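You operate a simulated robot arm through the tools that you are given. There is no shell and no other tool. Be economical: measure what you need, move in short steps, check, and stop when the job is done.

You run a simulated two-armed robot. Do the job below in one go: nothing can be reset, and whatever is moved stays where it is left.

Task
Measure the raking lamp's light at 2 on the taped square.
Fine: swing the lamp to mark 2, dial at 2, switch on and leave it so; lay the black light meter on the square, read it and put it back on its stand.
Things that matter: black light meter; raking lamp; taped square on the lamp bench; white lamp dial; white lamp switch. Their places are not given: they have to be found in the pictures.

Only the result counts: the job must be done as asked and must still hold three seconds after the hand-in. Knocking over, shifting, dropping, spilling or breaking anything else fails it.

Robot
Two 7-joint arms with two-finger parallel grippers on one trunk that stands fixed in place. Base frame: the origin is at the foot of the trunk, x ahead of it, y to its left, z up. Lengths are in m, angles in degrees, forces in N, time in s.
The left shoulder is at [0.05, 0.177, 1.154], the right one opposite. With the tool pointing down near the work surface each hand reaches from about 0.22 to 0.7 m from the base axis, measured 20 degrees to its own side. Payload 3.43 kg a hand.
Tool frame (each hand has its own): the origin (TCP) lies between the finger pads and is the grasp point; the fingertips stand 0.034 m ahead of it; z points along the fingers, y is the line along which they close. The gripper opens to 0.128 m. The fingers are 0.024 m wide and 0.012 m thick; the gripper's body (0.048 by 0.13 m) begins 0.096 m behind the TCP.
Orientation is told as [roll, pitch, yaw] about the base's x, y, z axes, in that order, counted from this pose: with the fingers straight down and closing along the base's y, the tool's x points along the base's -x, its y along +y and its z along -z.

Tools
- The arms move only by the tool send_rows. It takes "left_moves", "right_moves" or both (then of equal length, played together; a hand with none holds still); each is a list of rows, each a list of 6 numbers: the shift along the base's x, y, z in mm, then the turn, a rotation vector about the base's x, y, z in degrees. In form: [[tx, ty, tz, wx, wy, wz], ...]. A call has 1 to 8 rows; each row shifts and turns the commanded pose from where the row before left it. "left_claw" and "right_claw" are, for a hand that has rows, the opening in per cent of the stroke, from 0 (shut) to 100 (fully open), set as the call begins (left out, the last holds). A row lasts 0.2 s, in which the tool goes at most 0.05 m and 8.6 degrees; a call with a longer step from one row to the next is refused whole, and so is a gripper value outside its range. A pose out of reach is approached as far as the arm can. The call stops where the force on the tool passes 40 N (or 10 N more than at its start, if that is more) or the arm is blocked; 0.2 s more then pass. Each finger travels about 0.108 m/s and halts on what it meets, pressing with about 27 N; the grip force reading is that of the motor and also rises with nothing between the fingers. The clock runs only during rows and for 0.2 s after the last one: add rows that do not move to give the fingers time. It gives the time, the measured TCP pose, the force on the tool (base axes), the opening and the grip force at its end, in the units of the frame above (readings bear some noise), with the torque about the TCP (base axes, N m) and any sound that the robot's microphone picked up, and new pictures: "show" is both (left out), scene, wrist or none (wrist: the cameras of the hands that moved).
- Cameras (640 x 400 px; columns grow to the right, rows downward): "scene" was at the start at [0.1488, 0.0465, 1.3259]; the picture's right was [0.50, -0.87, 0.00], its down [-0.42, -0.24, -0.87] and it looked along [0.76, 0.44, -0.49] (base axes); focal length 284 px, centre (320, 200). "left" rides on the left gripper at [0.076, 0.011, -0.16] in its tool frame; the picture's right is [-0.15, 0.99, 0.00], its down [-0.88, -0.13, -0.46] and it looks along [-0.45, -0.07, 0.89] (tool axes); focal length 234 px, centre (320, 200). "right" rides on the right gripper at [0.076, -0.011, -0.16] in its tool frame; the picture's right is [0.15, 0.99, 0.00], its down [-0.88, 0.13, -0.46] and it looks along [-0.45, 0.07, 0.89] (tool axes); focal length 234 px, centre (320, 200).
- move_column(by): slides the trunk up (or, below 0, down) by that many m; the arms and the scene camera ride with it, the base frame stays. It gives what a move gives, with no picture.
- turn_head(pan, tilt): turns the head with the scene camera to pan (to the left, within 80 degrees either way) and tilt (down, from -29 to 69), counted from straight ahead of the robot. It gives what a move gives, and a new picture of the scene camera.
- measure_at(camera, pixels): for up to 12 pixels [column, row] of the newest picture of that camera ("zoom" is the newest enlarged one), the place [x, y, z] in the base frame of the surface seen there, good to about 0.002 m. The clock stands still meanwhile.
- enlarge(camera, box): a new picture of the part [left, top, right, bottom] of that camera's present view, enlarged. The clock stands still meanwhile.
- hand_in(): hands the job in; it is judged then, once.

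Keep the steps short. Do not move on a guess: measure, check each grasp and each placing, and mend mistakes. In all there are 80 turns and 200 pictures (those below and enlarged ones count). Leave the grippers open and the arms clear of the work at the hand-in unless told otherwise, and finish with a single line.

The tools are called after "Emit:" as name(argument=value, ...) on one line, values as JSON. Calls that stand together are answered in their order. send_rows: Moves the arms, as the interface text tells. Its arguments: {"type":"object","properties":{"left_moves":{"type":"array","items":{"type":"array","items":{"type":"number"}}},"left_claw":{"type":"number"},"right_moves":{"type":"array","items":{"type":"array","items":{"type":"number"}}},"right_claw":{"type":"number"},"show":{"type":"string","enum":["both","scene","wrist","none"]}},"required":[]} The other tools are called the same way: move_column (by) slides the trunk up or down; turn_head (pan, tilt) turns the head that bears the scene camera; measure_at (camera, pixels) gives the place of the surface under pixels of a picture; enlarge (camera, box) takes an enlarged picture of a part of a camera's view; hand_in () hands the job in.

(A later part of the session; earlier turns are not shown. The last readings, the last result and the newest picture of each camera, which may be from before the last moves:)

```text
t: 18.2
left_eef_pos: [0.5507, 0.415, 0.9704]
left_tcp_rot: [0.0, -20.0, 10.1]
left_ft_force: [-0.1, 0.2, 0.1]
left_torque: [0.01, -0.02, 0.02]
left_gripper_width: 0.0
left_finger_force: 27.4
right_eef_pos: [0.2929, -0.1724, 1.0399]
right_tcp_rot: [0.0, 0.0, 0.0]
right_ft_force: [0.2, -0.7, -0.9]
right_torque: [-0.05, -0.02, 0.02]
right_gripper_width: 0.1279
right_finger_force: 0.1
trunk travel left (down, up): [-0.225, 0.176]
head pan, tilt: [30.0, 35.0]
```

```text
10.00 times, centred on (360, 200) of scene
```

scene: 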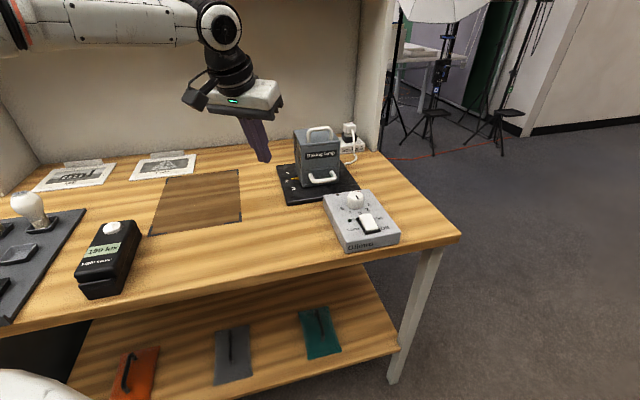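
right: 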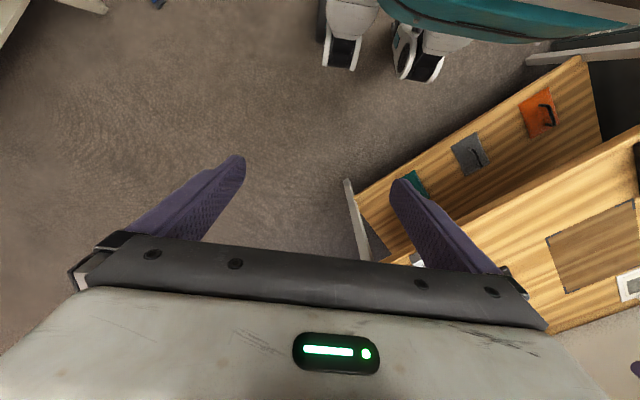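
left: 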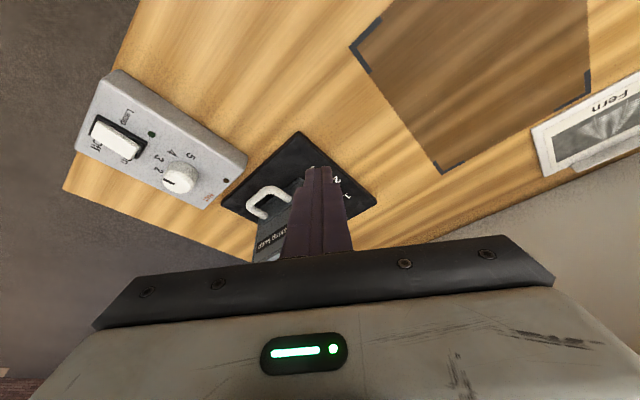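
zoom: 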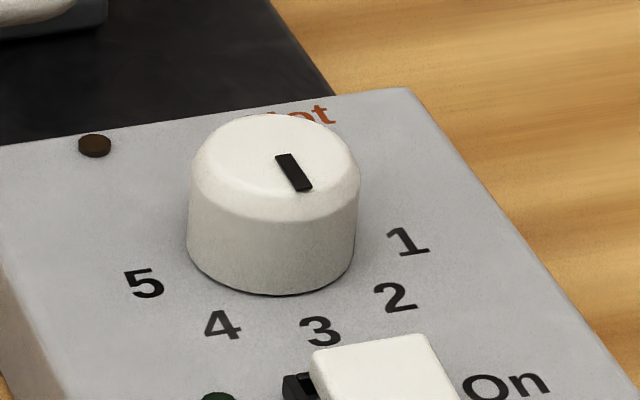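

Emit:
measure_at(camera="zoom", pixels=[[286, 157], [302, 188], [200, 170], [350, 170], [275, 125], [275, 210], [408, 241], [396, 297], [320, 330], [222, 324], [144, 283], [293, 172]])

```text
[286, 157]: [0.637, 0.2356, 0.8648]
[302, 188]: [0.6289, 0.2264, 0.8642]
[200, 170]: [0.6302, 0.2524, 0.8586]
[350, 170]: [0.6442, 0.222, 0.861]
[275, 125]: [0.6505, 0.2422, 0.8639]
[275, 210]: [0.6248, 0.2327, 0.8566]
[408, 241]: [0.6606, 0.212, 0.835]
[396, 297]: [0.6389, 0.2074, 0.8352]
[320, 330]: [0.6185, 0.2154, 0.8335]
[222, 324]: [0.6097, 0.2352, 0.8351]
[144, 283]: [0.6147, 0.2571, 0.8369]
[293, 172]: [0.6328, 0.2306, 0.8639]
```

From the measured points, the numerals circle (0.641, 0.238) at 40° steps: 3 at 225°, 2 at 265°. The dial line points along 229°, i.e. at 3. It needs +40° (counter-clockwise from above). I'll take the left hand over the knob, vertical, with yaw −20°.

Emit:
send_rows(left_claw=50, left_moves=[[0, -28, 15, -1.16, 6.57, 0], [0, -28, 15, -1.16, 6.57, 0], [0, -28, 0, -1.16, 6.57, 0], [20, -28, 0, 0, 0, -7.5], [22, -28, 0, 0, 0, -7.5], [22, -24, 0, 0, 0, -7.5], [22, -13, 0, 0, 0, -7.5], [0, 0, 0, 0, 0, 0]])

```text
t: 20.0
left_eef_pos: [0.5669, 0.2693, 0.9811]
left_tcp_rot: [0.0, -0.2, -20.0]
left_ft_force: [-0.3, 0.2, -0.1]
left_torque: [-0.01, 0.02, 0.03]
left_gripper_width: 0.0639
left_finger_force: 0.1
left hand out of reach, approached as far as the arm can: row 5, 6, 7
right_eef_pos: [0.2929, -0.1703, 1.0401]
right_tcp_rot: [0.0, 0.0, 0.0]
right_ft_force: [0.8, -0.4, 0.3]
right_torque: [-0.03, 0.01, -0.02]
right_gripper_width: 0.128
right_finger_force: 0.1
trunk travel left (down, up): [-0.225, 0.176]
head pan, tilt: [30.0, 35.0]
```

scene: 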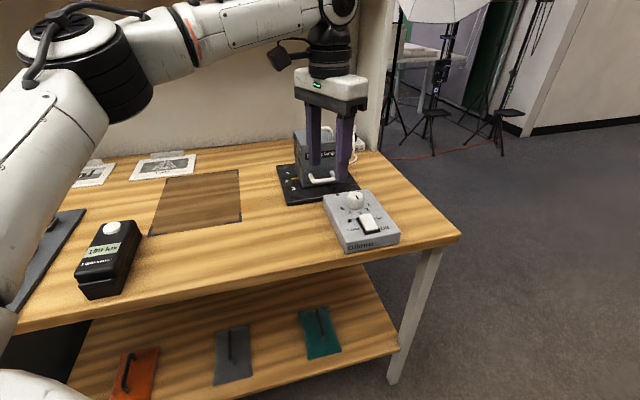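
left: 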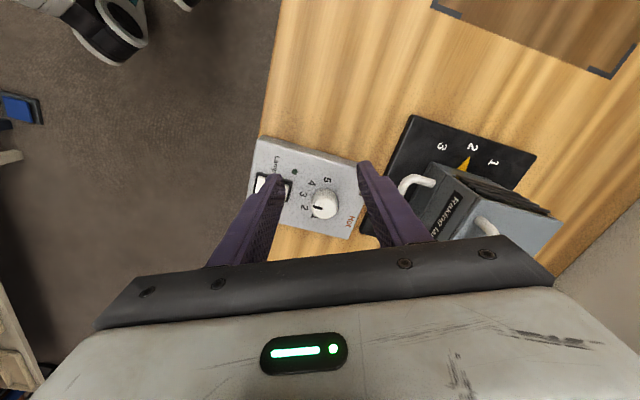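

Lamp pointer at 2 is confirmed here. The vertical pose is out of reach at this height, so I'll drop to z 0.915 (tips 0.88, above the knob top 0.864) and then go forward.

Emit:
send_rows(left_moves=[[0, -15, -33, 0, 0, 0], [0, -15, -33, 0, 0, 0], [24, -1, 0, 0, 0, 0], [24, 0, 0, 0, 0, 0], [23, 0, 0, 0, 0, 0], [0, 0, 0, 0, 0, 0]])

```text
t: 21.4
left_eef_pos: [0.5728, 0.2717, 0.9152]
left_tcp_rot: [0.0, -0.1, -20.0]
left_ft_force: [0.8, 0.0, -0.2]
left_torque: [0.01, 0.0, 0.0]
left_gripper_width: 0.0638
left_finger_force: 0.1
left hand out of reach, approached as far as the arm can: row 2, 3, 4, 5
right_eef_pos: [0.2941, -0.1702, 1.0391]
right_tcp_rot: [0.1, 0.0, 0.0]
right_ft_force: [0.3, 0.1, 0.3]
right_torque: [-0.01, 0.0, 0.02]
right_gripper_width: 0.128
right_finger_force: 0.0
trunk travel left (down, up): [-0.225, 0.176]
head pan, tilt: [30.0, 35.0]
```

scene: 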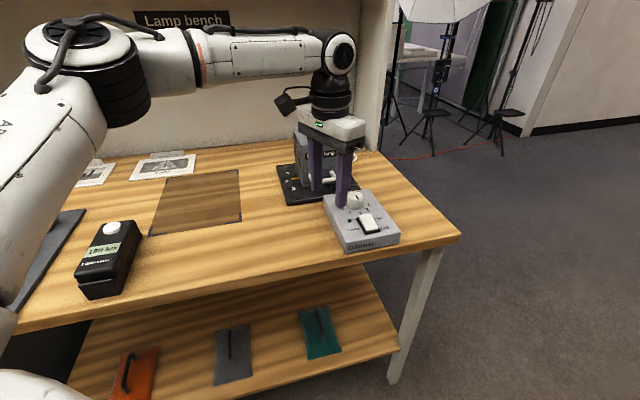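
left: 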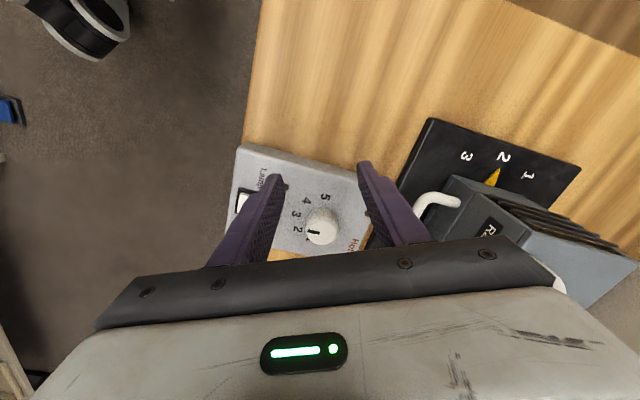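

The lowered trunk may be what limits reach toward the middle. I'll raise the trunk back up 0.1 m and turn the yaw to 0 while approaching.

Emit:
move_column(by=0.1)

Emit:
send_rows(left_moves=[[0, -5, -20, 0, 0, 5], [5, -10, -20, 0, 0, 5], [10, -10, -20, 0, 0, 5], [15, -10, -20, 0, 0, 5], [20, 0, 0, 0, 0, 0], [15, 0, 0, 0, 0, 0], [0, 0, 0, 0, 0, 0]])

```text
t: 22.8
left_eef_pos: [0.5742, 0.2707, 1.0147]
left_tcp_rot: [0.1, -0.1, -19.9]
left_ft_force: [-0.2, 0.2, -0.4]
left_torque: [-0.04, 0.02, -0.01]
left_gripper_width: 0.064
left_finger_force: 0.1
right_eef_pos: [0.2933, -0.1714, 1.1397]
right_tcp_rot: [-0.1, 0.0, 0.0]
right_ft_force: [-0.6, -0.5, -0.1]
right_torque: [0.01, -0.01, 0.01]
right_gripper_width: 0.1281
right_finger_force: 0.0
trunk travel left (down, up): [-0.325, 0.076]
head pan, tilt: [30.0, 35.0]
```

```text
t: 24.4
left_eef_pos: [0.5665, 0.2712, 0.9498]
left_tcp_rot: [0.0, -0.2, 0.1]
left_ft_force: [0.3, 0.4, 0.2]
left_torque: [-0.01, -0.02, 0.02]
left_gripper_width: 0.0638
left_finger_force: 0.1
left hand out of reach, approached as far as the arm can: row 2, 3, 4, 5, 6
right_eef_pos: [0.2933, -0.1713, 1.1399]
right_tcp_rot: [-0.1, 0.0, 0.0]
right_ft_force: [0.2, -0.2, 0.2]
right_torque: [-0.02, 0.03, 0.03]
right_gripper_width: 0.1281
right_finger_force: 0.1
trunk travel left (down, up): [-0.325, 0.076]
head pan, tilt: [30.0, 35.0]
```

scene: 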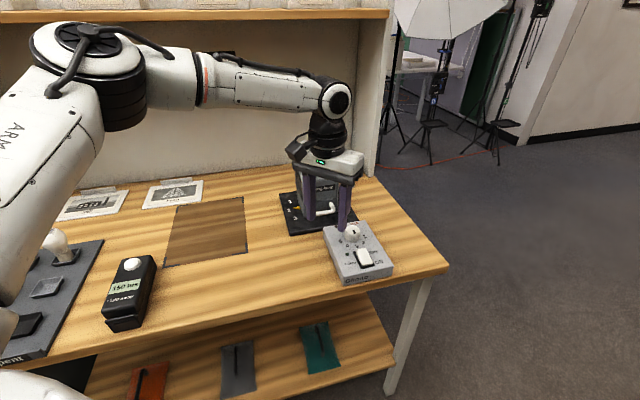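
left: 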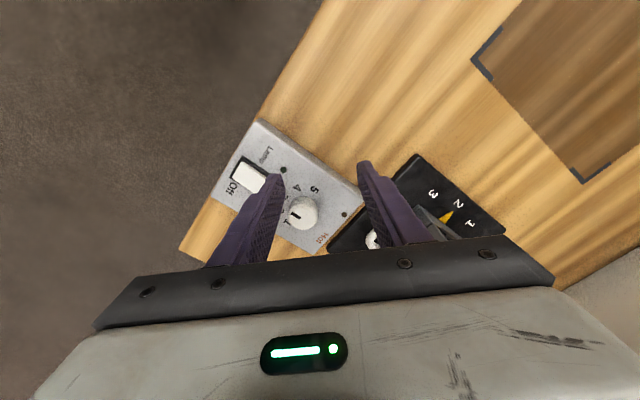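

Still short. Tilting the tool brings the wrist closer to the shoulder, so I'll tilt −30° about the closing axis and then move over the knob.

Emit:
send_rows(left_moves=[[0, 0, 5, 0, -7.5, 0], [0, 0, 0, 0, -7.5, 0], [5, -5, 0, 0, -7.5, 0], [10, -8, -5, 0, -7.5, 0], [15, -10, -10, 0, 0, 0], [20, -10, -10, 0, 0, 0], [20, 0, 0, 0, 0, 0], [0, 0, 0, 0, 0, 0]])

```text
t: 26.2
left_eef_pos: [0.6347, 0.2374, 0.9313]
left_tcp_rot: [-0.1, -30.2, 0.1]
left_ft_force: [-0.2, -0.6, 0.2]
left_torque: [0.01, -0.01, 0.0]
left_gripper_width: 0.064
left_finger_force: 0.0
right_eef_pos: [0.2934, -0.1707, 1.1408]
right_tcp_rot: [0.0, 0.0, 0.0]
right_ft_force: [0.2, -0.1, 0.0]
right_torque: [-0.03, 0.0, -0.04]
right_gripper_width: 0.1279
right_finger_force: 0.1
trunk travel left (down, up): [-0.325, 0.076]
head pan, tilt: [30.0, 35.0]
```

scene: 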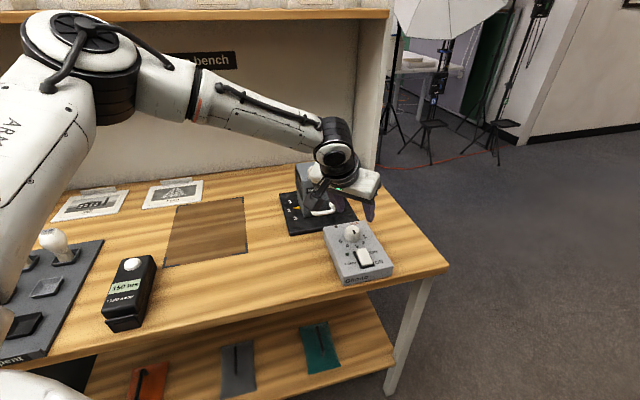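
left: 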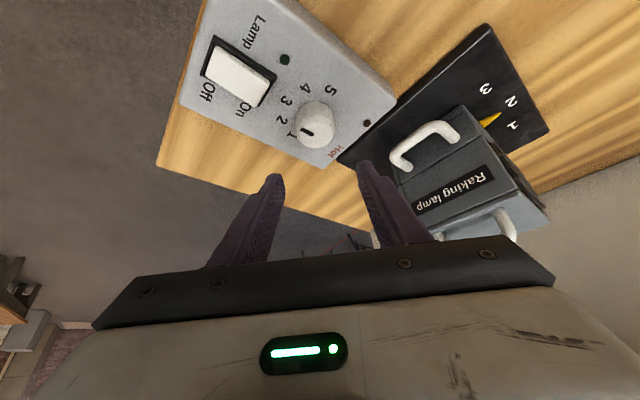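

Reached. The dial is clearly visible here, so I'll read it again and see how the lamp sits.

Emit:
enlarge(camera="left", box=[240, 60, 400, 170])

Emit:
measure_at(camera="zoom", pixels=[[275, 268], [300, 285], [298, 285]])

```text
3.64 times, centred on (320, 115) of left
```

zoom: 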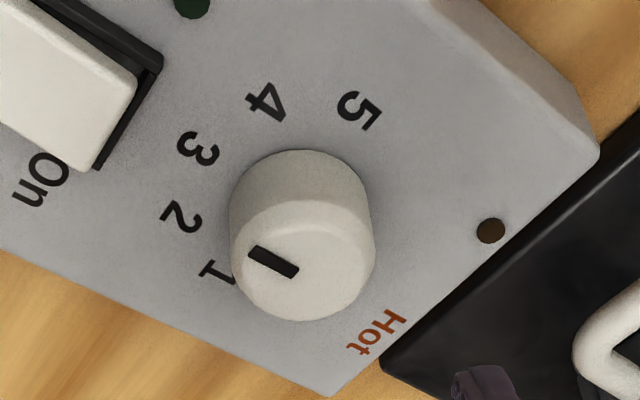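

```text
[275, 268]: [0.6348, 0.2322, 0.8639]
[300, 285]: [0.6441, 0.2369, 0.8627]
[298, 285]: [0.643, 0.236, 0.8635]
```

The dial reads 3 (the line is parallel to the centre→"3" direction). I'll yaw to −20°, align to the knob, and then descend to grip height.

Emit:
send_rows(left_moves=[[-3, 1.5, 0, 0, 0, -7], [-3, 1.5, 0, 0, 0, -7], [-3, 1.5, -5, 0, 0, -6], [0, 0, -20, 0, 0, 0], [0, 0, -20, 0, 0, 0], [0, 0, -10, 0, 0, 0], [0, 0, 0, 0, 0, 0]])

Emit:
enlarge(camera="scene", box=[310, 180, 410, 290])

```text
t: 27.8
left_eef_pos: [0.6274, 0.2416, 0.8758]
left_tcp_rot: [0.0, -30.2, -19.9]
left_ft_force: [-0.1, -0.6, -0.4]
left_torque: [0.02, 0.02, -0.02]
left_gripper_width: 0.0641
left_finger_force: 0.0
right_eef_pos: [0.2941, -0.1712, 1.1398]
right_tcp_rot: [0.0, 0.1, 0.0]
right_ft_force: [-1.1, 0.2, 0.4]
right_torque: [0.01, -0.01, -0.03]
right_gripper_width: 0.1276
right_finger_force: 0.1
trunk travel left (down, up): [-0.325, 0.076]
head pan, tilt: [30.0, 35.0]
```

scene: 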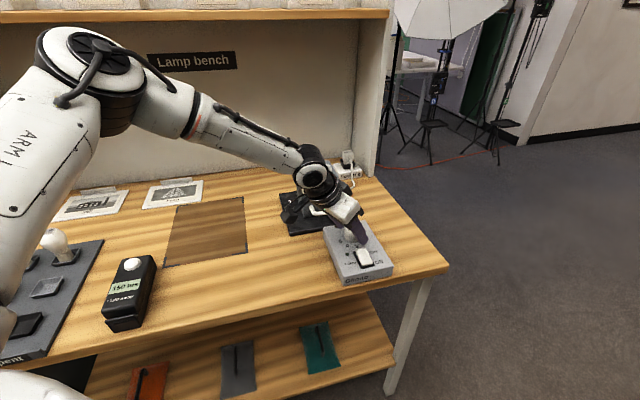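
left: 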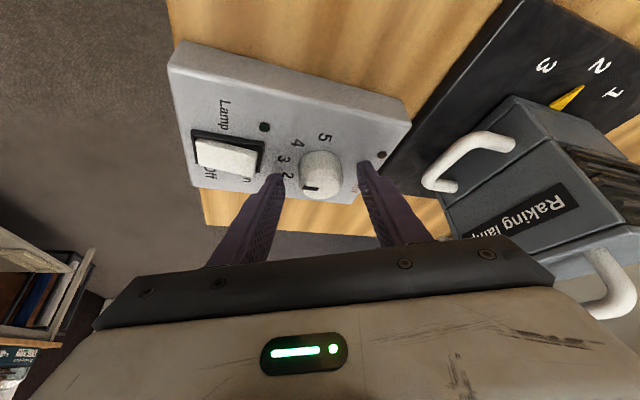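

```text
3.64 times, centred on (360, 235) of scene
```

zoom: 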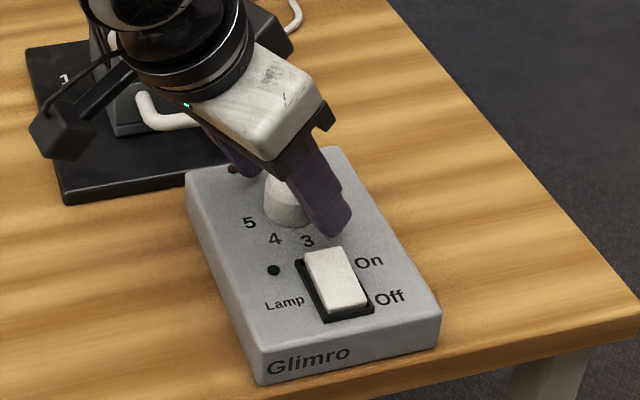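

The knob is between the fingers. I'll close on it and look at the grip before turning.

Emit:
send_rows(left_claw=0, left_moves=[[0, 0, 0, 0, 0, 0], [0, 0, 0, 0, 0, 0], [0, 0, 0, 0, 0, 0]], show="wrist")

```text
t: 28.6
left_eef_pos: [0.6273, 0.2423, 0.8757]
left_tcp_rot: [0.0, -30.2, -19.9]
left_ft_force: [1.7, 2.4, -0.2]
left_torque: [0.25, 0.02, 0.03]
left_gripper_width: 0.0356
left_finger_force: 45.3
right_eef_pos: [0.2937, -0.169, 1.1396]
right_tcp_rot: [0.0, 0.1, -0.1]
right_ft_force: [-0.2, 0.0, -0.9]
right_torque: [-0.02, 0.0, -0.01]
right_gripper_width: 0.1282
right_finger_force: 0.0
trunk travel left (down, up): [-0.325, 0.076]
head pan, tilt: [30.0, 35.0]
```

left: 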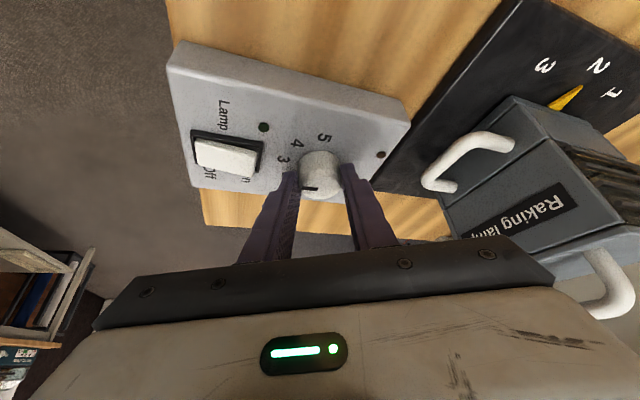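

Gripped (35.6 mm, knob diameter). I'll turn it +40° about the knob's axis.

Emit:
send_rows(left_moves=[[-0.5, -1.75, 0, 0, 0, 8], [-0.25, -1.8, 0, 0, 0, 8], [0, -1.8, 0, 0, 0, 8], [0.25, -1.8, 0, 0, 0, 8], [0.5, -1.75, 0, 0, 0, 8], [0, 0, 0, 0, 0, 0]])

Emit:
enlarge(camera="left", box=[200, 80, 400, 220])

```text
t: 30.0
left_eef_pos: [0.6003, 0.2574, 0.8958]
left_tcp_rot: [-0.2, -30.3, 20.3]
left_ft_force: [-0.4, -0.6, 0.7]
left_torque: [0.0, 0.01, 0.01]
left_gripper_width: 0.0
left_finger_force: 33.4
left hand out of reach, approached as far as the arm can: row 2, 3, 4, 5
right_eef_pos: [0.2937, -0.1702, 1.1389]
right_tcp_rot: [0.0, 0.0, 0.0]
right_ft_force: [0.9, -0.1, 0.0]
right_torque: [-0.01, 0.01, 0.0]
right_gripper_width: 0.128
right_finger_force: 0.1
trunk travel left (down, up): [-0.325, 0.076]
head pan, tilt: [30.0, 35.0]
```

scene: 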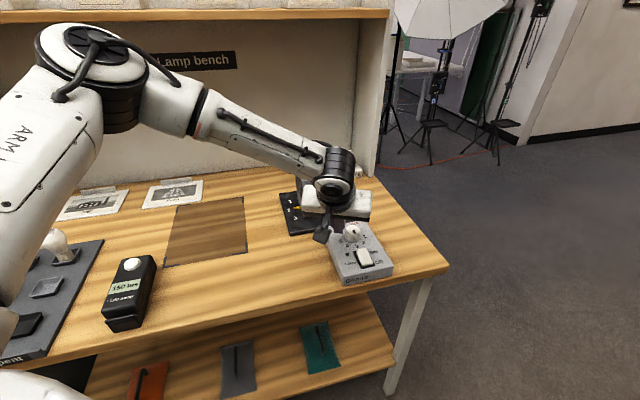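
left: 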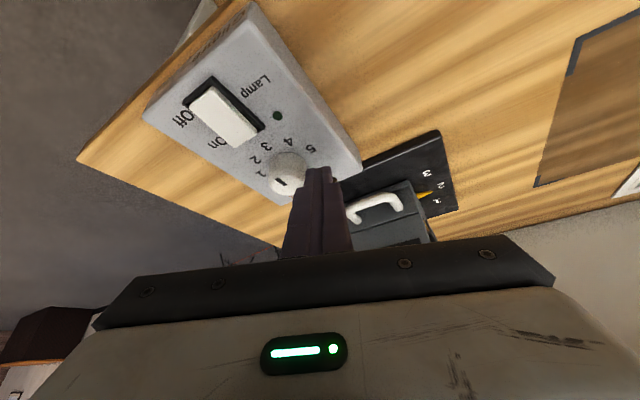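

```text
2.86 times, centred on (300, 150) of left
```

zoom: 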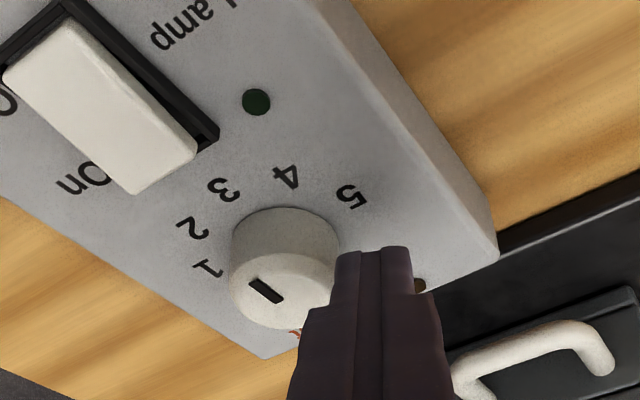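

The arm ran out of reach and slipped off. A lower trunk with the tilt should reach it. I'll lift off 0.1 m, lower the trunk 0.1 m, and re-check the dial and box.

Emit:
send_rows(left_claw=50, left_moves=[[-10, 0, 20, 0, 0, 0], [-10, 0, 30, 0, 0, -8], [0, 0, 40, 0, 0, -8], [0, 0, 45, 0, 0, -8], [0, 0, 0, 0, 0, -8], [0, 0, 0, 0, 0, -8]], show="none")

Emit:
move_column(by=-0.12)

Emit:
enlarge(camera="scene", box=[320, 165, 405, 250])

Emit:
enlarge(camera="left", box=[100, 20, 420, 240])

```text
t: 31.4
left_eef_pos: [0.58, 0.256, 1.0329]
left_tcp_rot: [0.0, -30.2, -19.9]
left_ft_force: [-0.2, -0.7, -0.5]
left_torque: [0.03, -0.01, -0.05]
left_gripper_width: 0.064
left_finger_force: 0.0
right_eef_pos: [0.294, -0.1702, 1.1401]
right_tcp_rot: [0.0, 0.0, 0.0]
right_ft_force: [0.4, 0.1, -0.1]
right_torque: [-0.01, 0.01, -0.02]
right_gripper_width: 0.128
right_finger_force: 0.0
trunk travel left (down, up): [-0.325, 0.076]
head pan, tilt: [30.0, 35.0]
```

```text
t: 32.9
left_eef_pos: [0.5804, 0.2562, 0.9126]
left_tcp_rot: [0.0, -30.2, -19.9]
left_ft_force: [-0.6, 0.1, 0.0]
left_torque: [-0.01, -0.02, -0.02]
left_gripper_width: 0.0641
left_finger_force: 0.0
right_eef_pos: [0.2938, -0.1703, 1.0205]
right_tcp_rot: [0.0, 0.0, 0.0]
right_ft_force: [-0.3, 0.1, 0.5]
right_torque: [0.0, 0.01, 0.01]
right_gripper_width: 0.1279
right_finger_force: 0.1
trunk travel left (down, up): [-0.205, 0.196]
head pan, tilt: [30.0, 35.0]
```

```text
4.71 times, centred on (362, 208) of scene
```

zoom: 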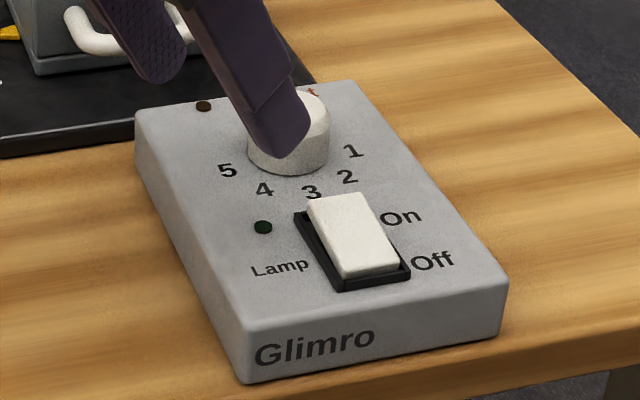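

```text
1.82 times, centred on (260, 130) of left
```

zoom: 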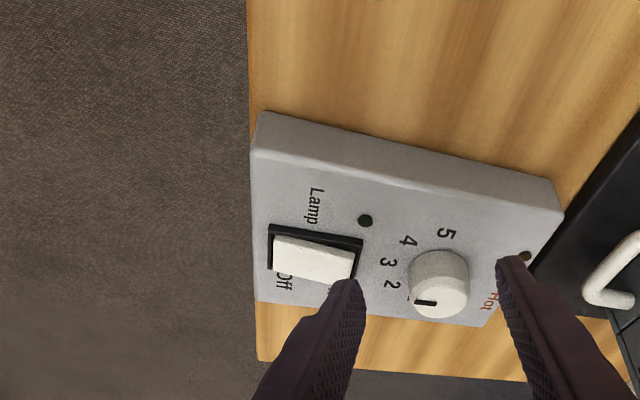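

Emit:
enlarge(camera="left", box=[275, 130, 375, 210])

Emit:
measure_at(camera="left", pixels=[[340, 187], [313, 186], [319, 186], [305, 176], [301, 164], [311, 153], [332, 148], [325, 186]])

```text
5.00 times, centred on (325, 170) of left
```

zoom: 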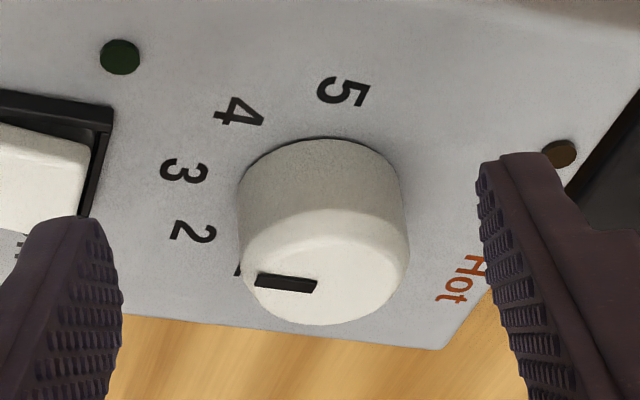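

```text
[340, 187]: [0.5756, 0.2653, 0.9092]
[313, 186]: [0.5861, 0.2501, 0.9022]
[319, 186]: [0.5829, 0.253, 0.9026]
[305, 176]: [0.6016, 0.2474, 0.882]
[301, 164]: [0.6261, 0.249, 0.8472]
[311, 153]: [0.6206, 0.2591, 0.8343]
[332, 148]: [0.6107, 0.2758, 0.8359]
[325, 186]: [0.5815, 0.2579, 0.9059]
```

Those used a stale picture; I'll measure in the zoom picture instead.

Emit:
measure_at(camera="zoom", pixels=[[262, 282], [312, 286], [330, 265], [193, 231], [184, 171], [240, 112], [342, 91]])

```text
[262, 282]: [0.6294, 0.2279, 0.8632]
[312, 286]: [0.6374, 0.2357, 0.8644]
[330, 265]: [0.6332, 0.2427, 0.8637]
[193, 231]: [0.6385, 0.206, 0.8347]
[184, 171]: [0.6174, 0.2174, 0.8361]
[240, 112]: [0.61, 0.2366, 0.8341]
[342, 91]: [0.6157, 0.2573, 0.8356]
```

The dial is unchanged at 3 and the box is unmoved. I'll go over the knob again, descend, and rehearse the 40° sweep with the fingers open to test reach.

Emit:
send_rows(left_moves=[[23, -7, 0, 0, 0, 0], [23, -7, 0, 0, 0, 0], [0, 0, -36, 0, 0, 0], [-0.5, -1.75, 0, 0, 0, 8], [-0.25, -1.8, 0, 0, 0, 8], [0, -1.8, 0, 0, 0, 8], [0.25, -1.8, 0, 0, 0, 8], [0.5, -1.75, 0, 0, 0, 8]])

```text
t: 34.7
left_eef_pos: [0.6257, 0.2336, 0.8784]
left_tcp_rot: [-0.1, -30.2, 20.3]
left_ft_force: [-0.2, -0.5, -0.4]
left_torque: [0.02, -0.01, 0.0]
left_gripper_width: 0.0641
left_finger_force: 0.0
right_eef_pos: [0.2935, -0.1711, 1.0207]
right_tcp_rot: [0.0, 0.0, 0.0]
right_ft_force: [-0.9, 0.7, 0.7]
right_torque: [0.01, -0.04, -0.06]
right_gripper_width: 0.1281
right_finger_force: 0.0
trunk travel left (down, up): [-0.205, 0.196]
head pan, tilt: [30.0, 35.0]
```

scene: 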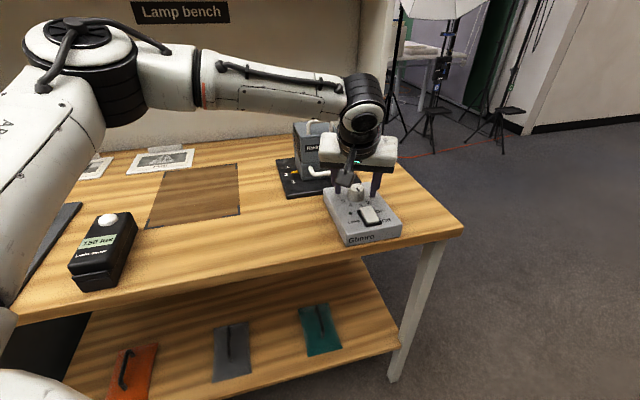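
left: 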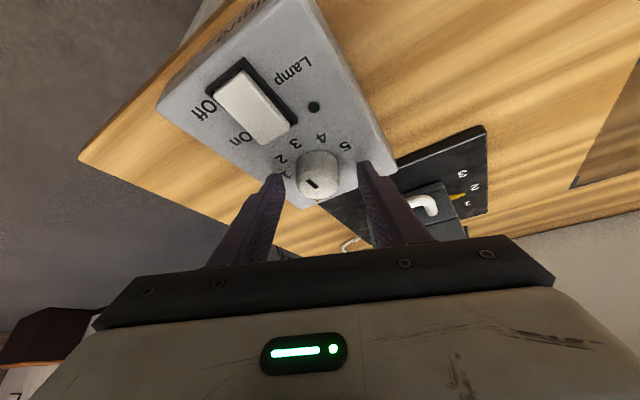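

The sweep is fully reachable now. I'll sweep back to −20°, close on the knob, then turn it in a following call.

Emit:
send_rows(left_moves=[[-0.5, 1.75, 0, 0, 0, -8], [-0.25, 1.8, 0, 0, 0, -8], [0, 1.8, 0, 0, 0, -8], [0.25, 1.8, 0, 0, 0, -8], [0.5, 1.75, -2, 0, 0, -8], [0, 0, 0, 0, 0, 0]], show="none")

Emit:
send_rows(left_claw=0, left_moves=[[0, 0, 0, 0, 0, 0], [0, 0, 0, 0, 0, 0], [0, 0, 0, 0, 0, 0]], show="wrist")

```text
t: 36.1
left_eef_pos: [0.6269, 0.2427, 0.8744]
left_tcp_rot: [-0.2, -30.3, -19.9]
left_ft_force: [0.0, -0.2, -0.6]
left_torque: [0.02, -0.01, -0.01]
left_gripper_width: 0.064
left_finger_force: 0.1
right_eef_pos: [0.2938, -0.1708, 1.02]
right_tcp_rot: [0.0, 0.0, 0.1]
right_ft_force: [0.1, 0.6, -0.1]
right_torque: [0.0, -0.03, 0.0]
right_gripper_width: 0.1279
right_finger_force: 0.0
trunk travel left (down, up): [-0.205, 0.196]
head pan, tilt: [30.0, 35.0]
```

```text
t: 36.9
left_eef_pos: [0.6265, 0.2421, 0.8749]
left_tcp_rot: [-0.1, -30.1, -19.9]
left_ft_force: [1.6, 1.1, 0.1]
left_torque: [0.05, -0.04, 0.02]
left_gripper_width: 0.0356
left_finger_force: 45.4
right_eef_pos: [0.2941, -0.1711, 1.0194]
right_tcp_rot: [0.0, 0.0, 0.0]
right_ft_force: [0.2, 0.2, 0.1]
right_torque: [0.01, -0.03, -0.04]
right_gripper_width: 0.1282
right_finger_force: 0.1
trunk travel left (down, up): [-0.205, 0.196]
head pan, tilt: [30.0, 35.0]
```

left: 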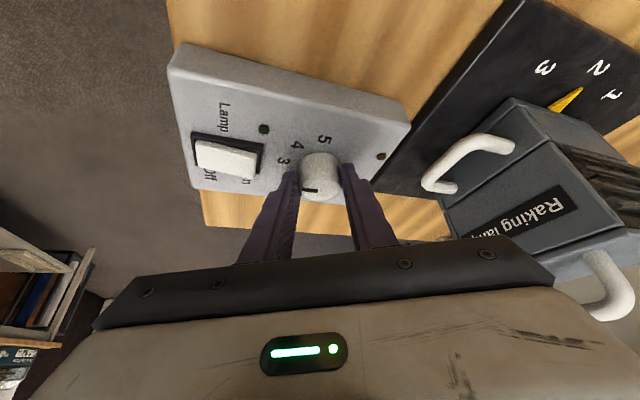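

Gripped again. Turning +40° about the knob axis.

Emit:
send_rows(left_moves=[[-0.5, -1.75, 0, 0, 0, 8], [-0.25, -1.8, 0, 0, 0, 8], [0, -1.8, 0, 0, 0, 8], [0.25, -1.8, 0, 0, 0, 8], [0.5, -1.75, 0, 0, 0, 8], [0, 0, 0, 0, 0, 0]], show="wrist")

Emit:
enlarge(camera="left", box=[230, 90, 400, 220])

```text
t: 38.3
left_eef_pos: [0.6273, 0.2324, 0.8741]
left_tcp_rot: [-0.2, -30.2, 20.3]
left_ft_force: [3.7, -1.2, 1.6]
left_torque: [-0.21, -0.02, -0.04]
left_gripper_width: 0.0359
left_finger_force: 44.8
right_eef_pos: [0.293, -0.1711, 1.0191]
right_tcp_rot: [0.1, -0.1, 0.0]
right_ft_force: [0.1, 0.6, 0.1]
right_torque: [-0.01, 0.04, 0.0]
right_gripper_width: 0.128
right_finger_force: 0.2
trunk travel left (down, up): [-0.205, 0.196]
head pan, tilt: [30.0, 35.0]
```

left: 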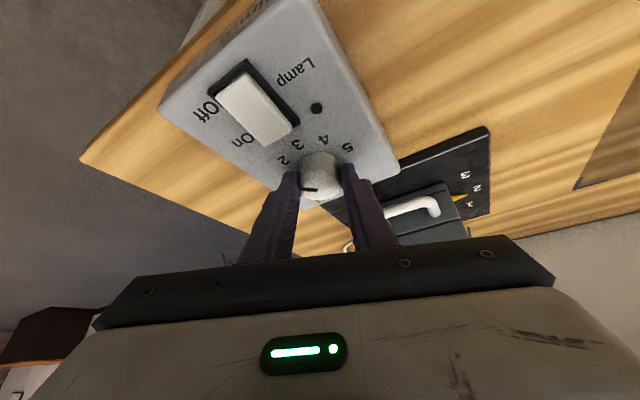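

```text
3.08 times, centred on (315, 155) of left
```

zoom: 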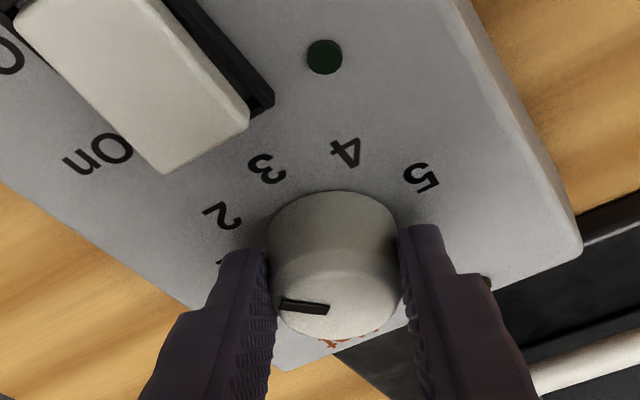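

The line turned with the grip. I'll release, lift up, and check.

Emit:
send_rows(left_claw=50, left_moves=[[0, 0, 0, 0, 0, 0], [0, 0, 0, 0, 0, 0], [0, 0, 30, 0, 0, 0], [-15, 0, 30, 0, 0, -8], [-15, 0, 0, 0, 0, -8], [0, 0, 0, 0, 0, 0]])

Emit:
enlarge(camera="left", box=[230, 60, 390, 180])

```text
t: 39.7
left_eef_pos: [0.5961, 0.2321, 0.9338]
left_tcp_rot: [-0.1, -30.2, 4.0]
left_ft_force: [0.8, 0.6, 0.3]
left_torque: [0.02, -0.02, 0.0]
left_gripper_width: 0.0639
left_finger_force: 0.1
right_eef_pos: [0.2939, -0.171, 1.0195]
right_tcp_rot: [0.1, 0.0, 0.0]
right_ft_force: [0.8, 0.0, 0.9]
right_torque: [0.01, 0.03, 0.01]
right_gripper_width: 0.1283
right_finger_force: 0.0
trunk travel left (down, up): [-0.205, 0.196]
head pan, tilt: [30.0, 35.0]
```

scene: 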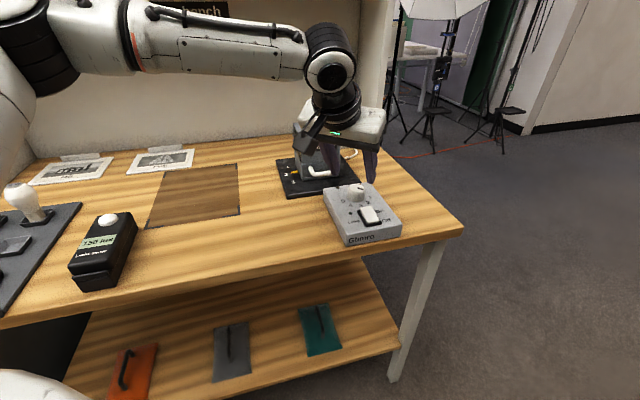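
left: 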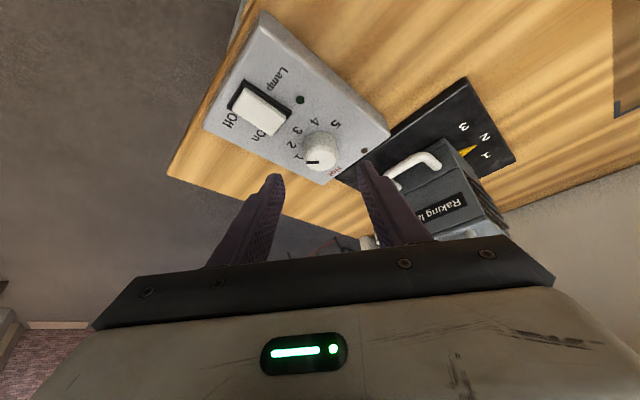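

```text
3.33 times, centred on (310, 120) of left
```

zoom: 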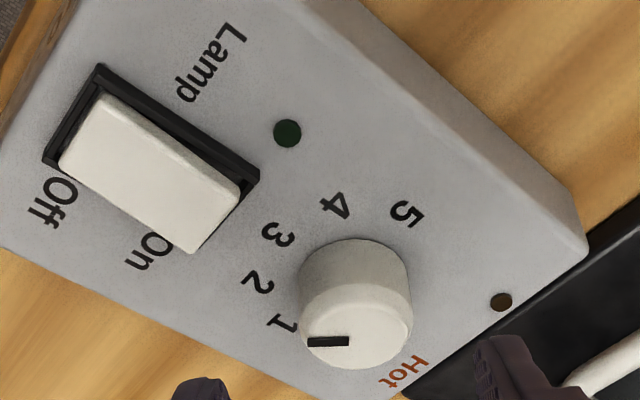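

Emit:
enlarge(camera="left", box=[290, 120, 350, 180])

Emit:
enlarge(camera="scene", box=[330, 170, 390, 220])

Emit:
measure_at(camera="left", pixels=[[309, 162], [319, 162], [247, 98], [262, 110], [241, 108], [257, 122], [238, 106], [270, 125], [269, 116], [254, 92]])

```text
6.67 times, centred on (320, 150) of left
```

zoom: 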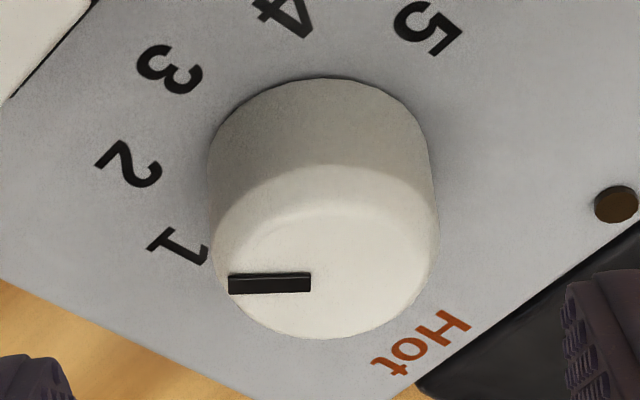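

```text
8.00 times, centred on (360, 195) of scene
```

zoom: 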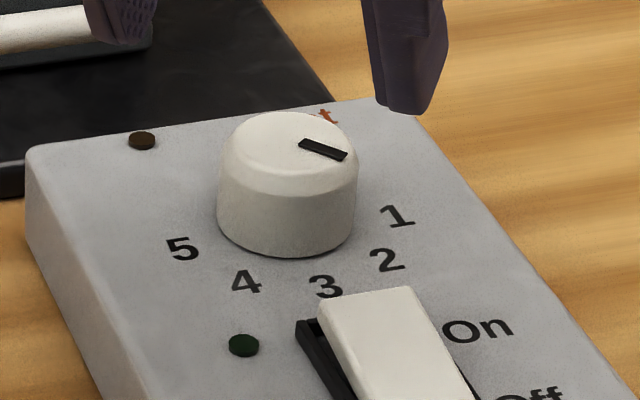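

```text
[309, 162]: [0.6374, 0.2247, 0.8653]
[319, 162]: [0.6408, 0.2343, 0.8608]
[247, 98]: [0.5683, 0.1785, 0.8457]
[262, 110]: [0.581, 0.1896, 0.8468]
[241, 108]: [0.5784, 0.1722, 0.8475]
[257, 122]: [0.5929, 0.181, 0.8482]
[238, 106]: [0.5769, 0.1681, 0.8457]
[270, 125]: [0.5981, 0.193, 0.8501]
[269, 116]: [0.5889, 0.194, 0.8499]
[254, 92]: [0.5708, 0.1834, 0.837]
```

Emit:
measure_at(camera="zoom", pixels=[[303, 144], [344, 157], [323, 150], [396, 216], [387, 259], [325, 287]])

```text
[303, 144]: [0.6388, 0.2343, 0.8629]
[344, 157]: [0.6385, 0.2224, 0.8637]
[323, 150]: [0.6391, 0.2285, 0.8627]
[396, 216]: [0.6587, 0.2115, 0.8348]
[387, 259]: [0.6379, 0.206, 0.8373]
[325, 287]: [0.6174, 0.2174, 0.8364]
```

The line now bears 269° – dial at 2. The switch: its On end (near the knob) stands high (z 0.850), its Off end is down. I'll measure the On half for the press point.

Emit:
enlarge(camera="left", box=[220, 70, 300, 150])

Emit:
measure_at(camera="left", pixels=[[243, 90], [234, 107], [284, 118], [272, 134], [278, 126], [274, 122], [260, 108], [266, 114]])

```text
5.00 times, centred on (260, 110) of left
```

zoom: 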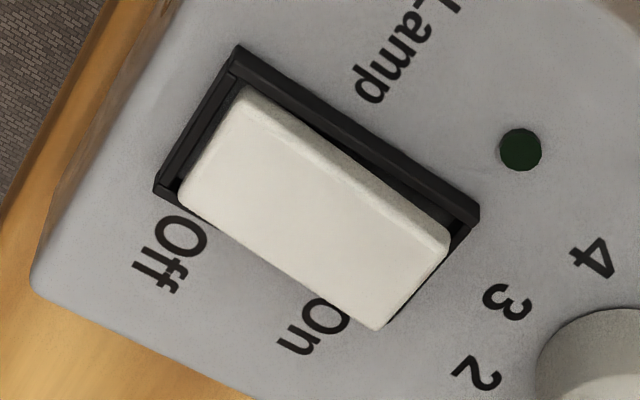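

```text
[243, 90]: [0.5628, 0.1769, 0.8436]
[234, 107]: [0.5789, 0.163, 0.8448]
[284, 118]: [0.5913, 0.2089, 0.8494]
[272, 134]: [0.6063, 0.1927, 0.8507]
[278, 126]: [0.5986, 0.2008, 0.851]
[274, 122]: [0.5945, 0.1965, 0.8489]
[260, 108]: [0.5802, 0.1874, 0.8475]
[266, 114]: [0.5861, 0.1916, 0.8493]
```

Press point on the On half: (0.595, 0.196, 0.849). With the fist closed and tilted, its lowest edge lies 6.6 mm ahead of and 35 mm below the TCP. I'll hover at TCP (0.588, 0.196, 0.905) first.

Emit:
send_rows(left_claw=0, left_moves=[[-4, -18, 0, 0, 0, 0], [-4, -18, 0, 0, 0, 0], [0, 0, -14, 0, 0, 0], [0, 0, -14, 0, 0, 0], [0, 0, 0, 0, 0, 0]])

Emit:
enlarge(camera="scene", box=[320, 165, 410, 250])

```text
t: 40.9
left_eef_pos: [0.5881, 0.1988, 0.9065]
left_tcp_rot: [0.0, -30.2, 4.1]
left_ft_force: [0.0, -1.3, 0.6]
left_torque: [0.02, 0.0, 0.03]
left_gripper_width: 0.0
left_finger_force: 26.9
right_eef_pos: [0.2943, -0.1696, 1.0202]
right_tcp_rot: [0.0, 0.0, 0.0]
right_ft_force: [-0.3, -0.4, -0.7]
right_torque: [-0.01, 0.0, 0.0]
right_gripper_width: 0.1281
right_finger_force: 0.1
trunk travel left (down, up): [-0.205, 0.196]
head pan, tilt: [30.0, 35.0]
```

scene: 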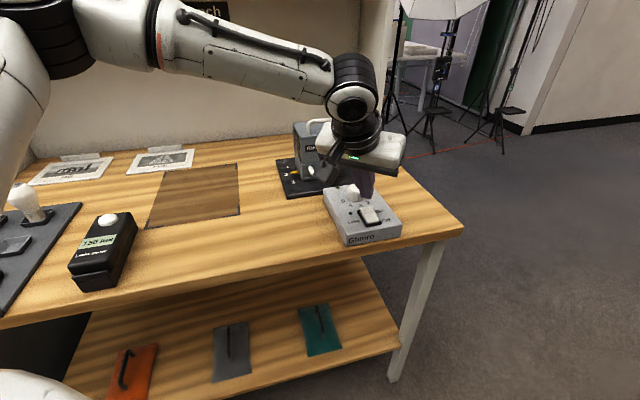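
left: 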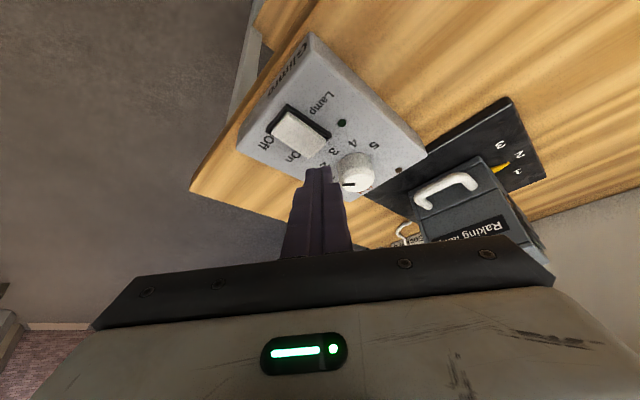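

```text
4.71 times, centred on (365, 208) of scene
```

zoom: 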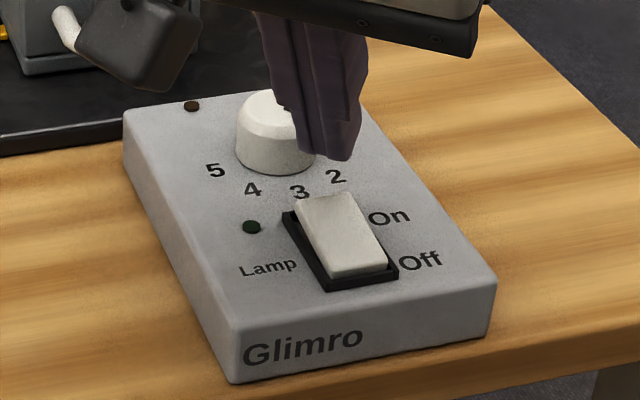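

Aligned within a few mm. Descending in small steps to press the On end.

Emit:
send_rows(left_moves=[[-1, -4, -12, 0, 0, 0], [0, 0, -8, 0, 0, 0], [0, 0, -4, 0, 0, 0], [0, 0, -4, 0, 0, 0], [0, 0, -2, 0, 0, 0], [0, 0, 0, 0, 0, 0]])

Emit:
enlarge(camera="scene", box=[320, 165, 410, 250])

```text
t: 42.3
left_eef_pos: [0.5886, 0.1928, 0.8811]
left_tcp_rot: [-0.1, -30.8, 4.2]
left_ft_force: [-2.1, 7.7, 23.9]
left_torque: [0.14, -0.17, 0.05]
left_gripper_width: 0.0
left_finger_force: 26.6
right_eef_pos: [0.2911, -0.1699, 1.0204]
right_tcp_rot: [0.0, -0.1, 0.0]
right_ft_force: [0.4, 0.1, 0.1]
right_torque: [0.01, 0.01, 0.0]
right_gripper_width: 0.1278
right_finger_force: 0.0
trunk travel left (down, up): [-0.205, 0.196]
head pan, tilt: [30.0, 35.0]
```

scene: 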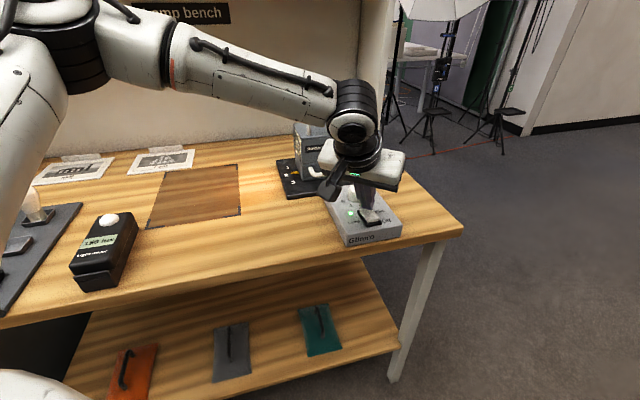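
left: 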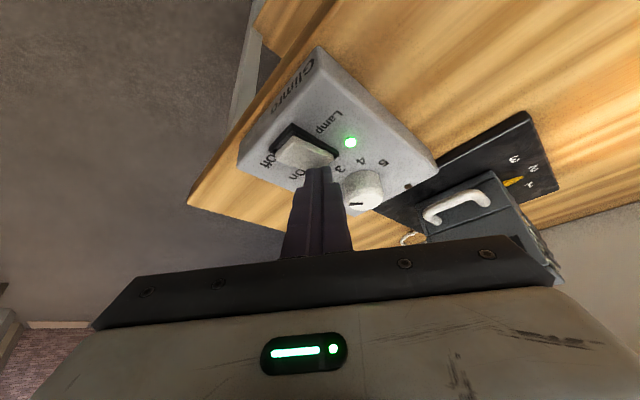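

```text
4.71 times, centred on (365, 208) of scene
```

zoom: 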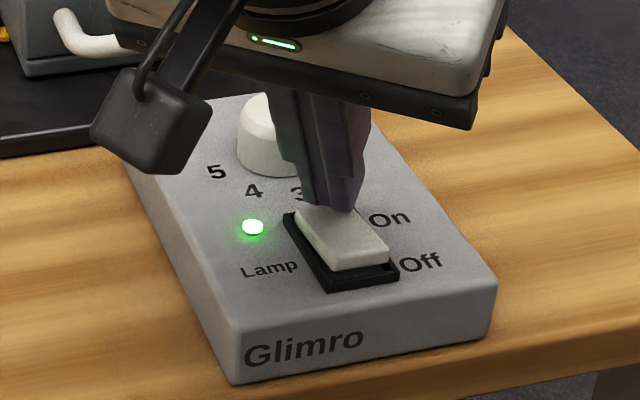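

Green LED lit: the lamp is on. I'll lift straight off, un-tilt, and move to view the meter.

Emit:
send_rows(left_moves=[[0, 0, 20, 0, 0, 0], [-10, 0, 40, 0, 0, 0], [-30, 20, 40, 0, 7.5, 0], [-40, 25, 30, 0, 7.5, 0], [-40, 28, 0, 0, 7.5, 0], [-40, 28, 0, 0, 7.5, 0], [-40, 28, 0, 0, 0, -4], [-40, 28, 0, 0, 0, 0]], left_claw=100)

Emit:
enlarge(camera="scene", box=[270, 110, 410, 250])

Emit:
enlarge(camera="scene", box=[50, 180, 190, 310])

```text
refused: row 3 steps farther than a row can; nothing moved
```

```text
2.86 times, centred on (340, 180) of scene
```

zoom: 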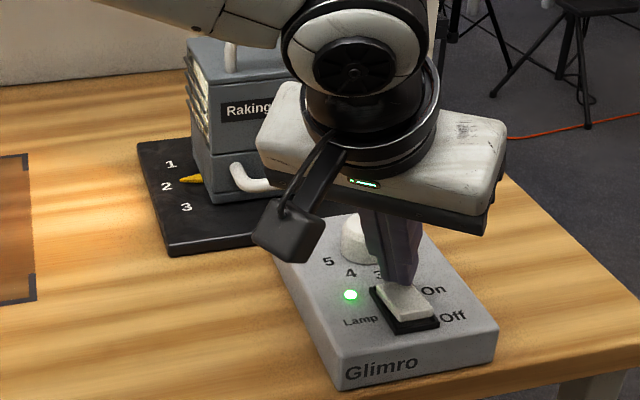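

```text
3.08 times, centred on (120, 245) of scene
```

zoom: 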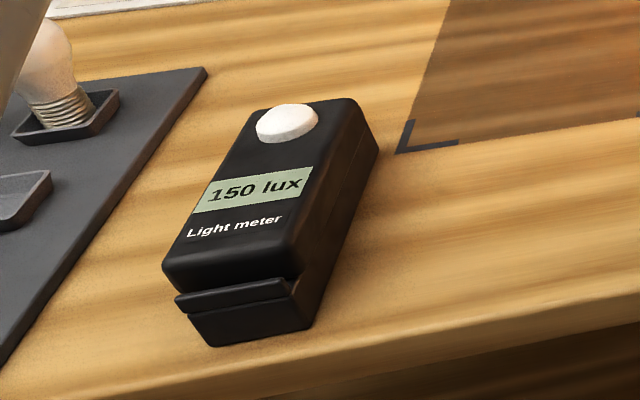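

Refused for step length; I'll use shorter steps. The lamp's beam toward the square is visible.

Emit:
send_rows(left_moves=[[0, 0, 20, 0, 0, 0], [-10, 0, 40, 0, 0, 0], [-20, 15, 40, 0, 7.5, 0], [-30, 20, 30, 0, 7.5, 0], [-40, 25, 0, 0, 7.5, 0], [-40, 25, 0, 0, 7.5, 0], [-40, 25, 0, 0, 0, -4], [-40, 25, 0, 0, 0, 0]], left_claw=100)

Emit:
enlarge(camera="scene", box=[270, 110, 410, 250])

```text
t: 44.1
left_eef_pos: [0.3657, 0.3306, 1.0081]
left_tcp_rot: [2.0, -0.2, -0.5]
left_ft_force: [-0.4, 0.2, -1.2]
left_torque: [-0.02, 0.03, -0.01]
left_gripper_width: 0.1279
left_finger_force: 0.1
right_eef_pos: [0.2935, -0.1696, 1.0213]
right_tcp_rot: [0.1, 0.0, 0.1]
right_ft_force: [0.4, 0.5, -0.3]
right_torque: [0.01, -0.03, 0.01]
right_gripper_width: 0.1283
right_finger_force: 0.0
trunk travel left (down, up): [-0.205, 0.196]
head pan, tilt: [30.0, 35.0]
```

scene: 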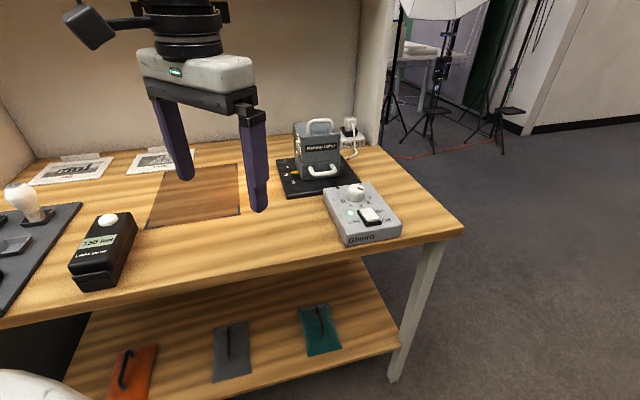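
left: 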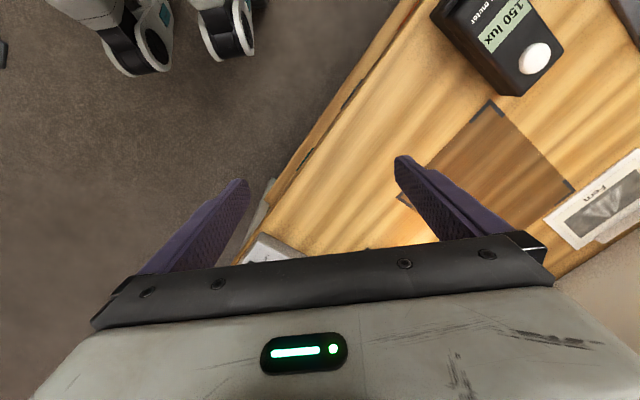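

```text
2.86 times, centred on (340, 180) of scene
```

zoom: 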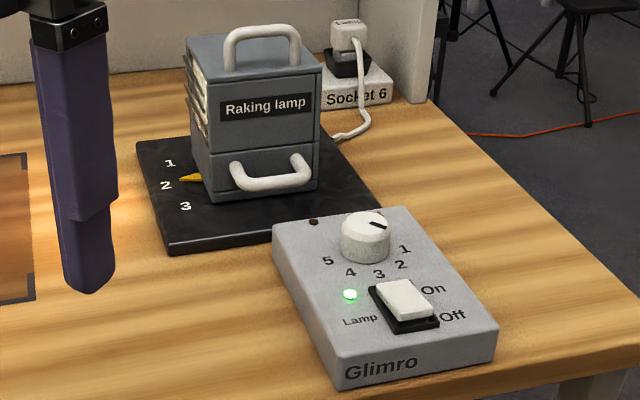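

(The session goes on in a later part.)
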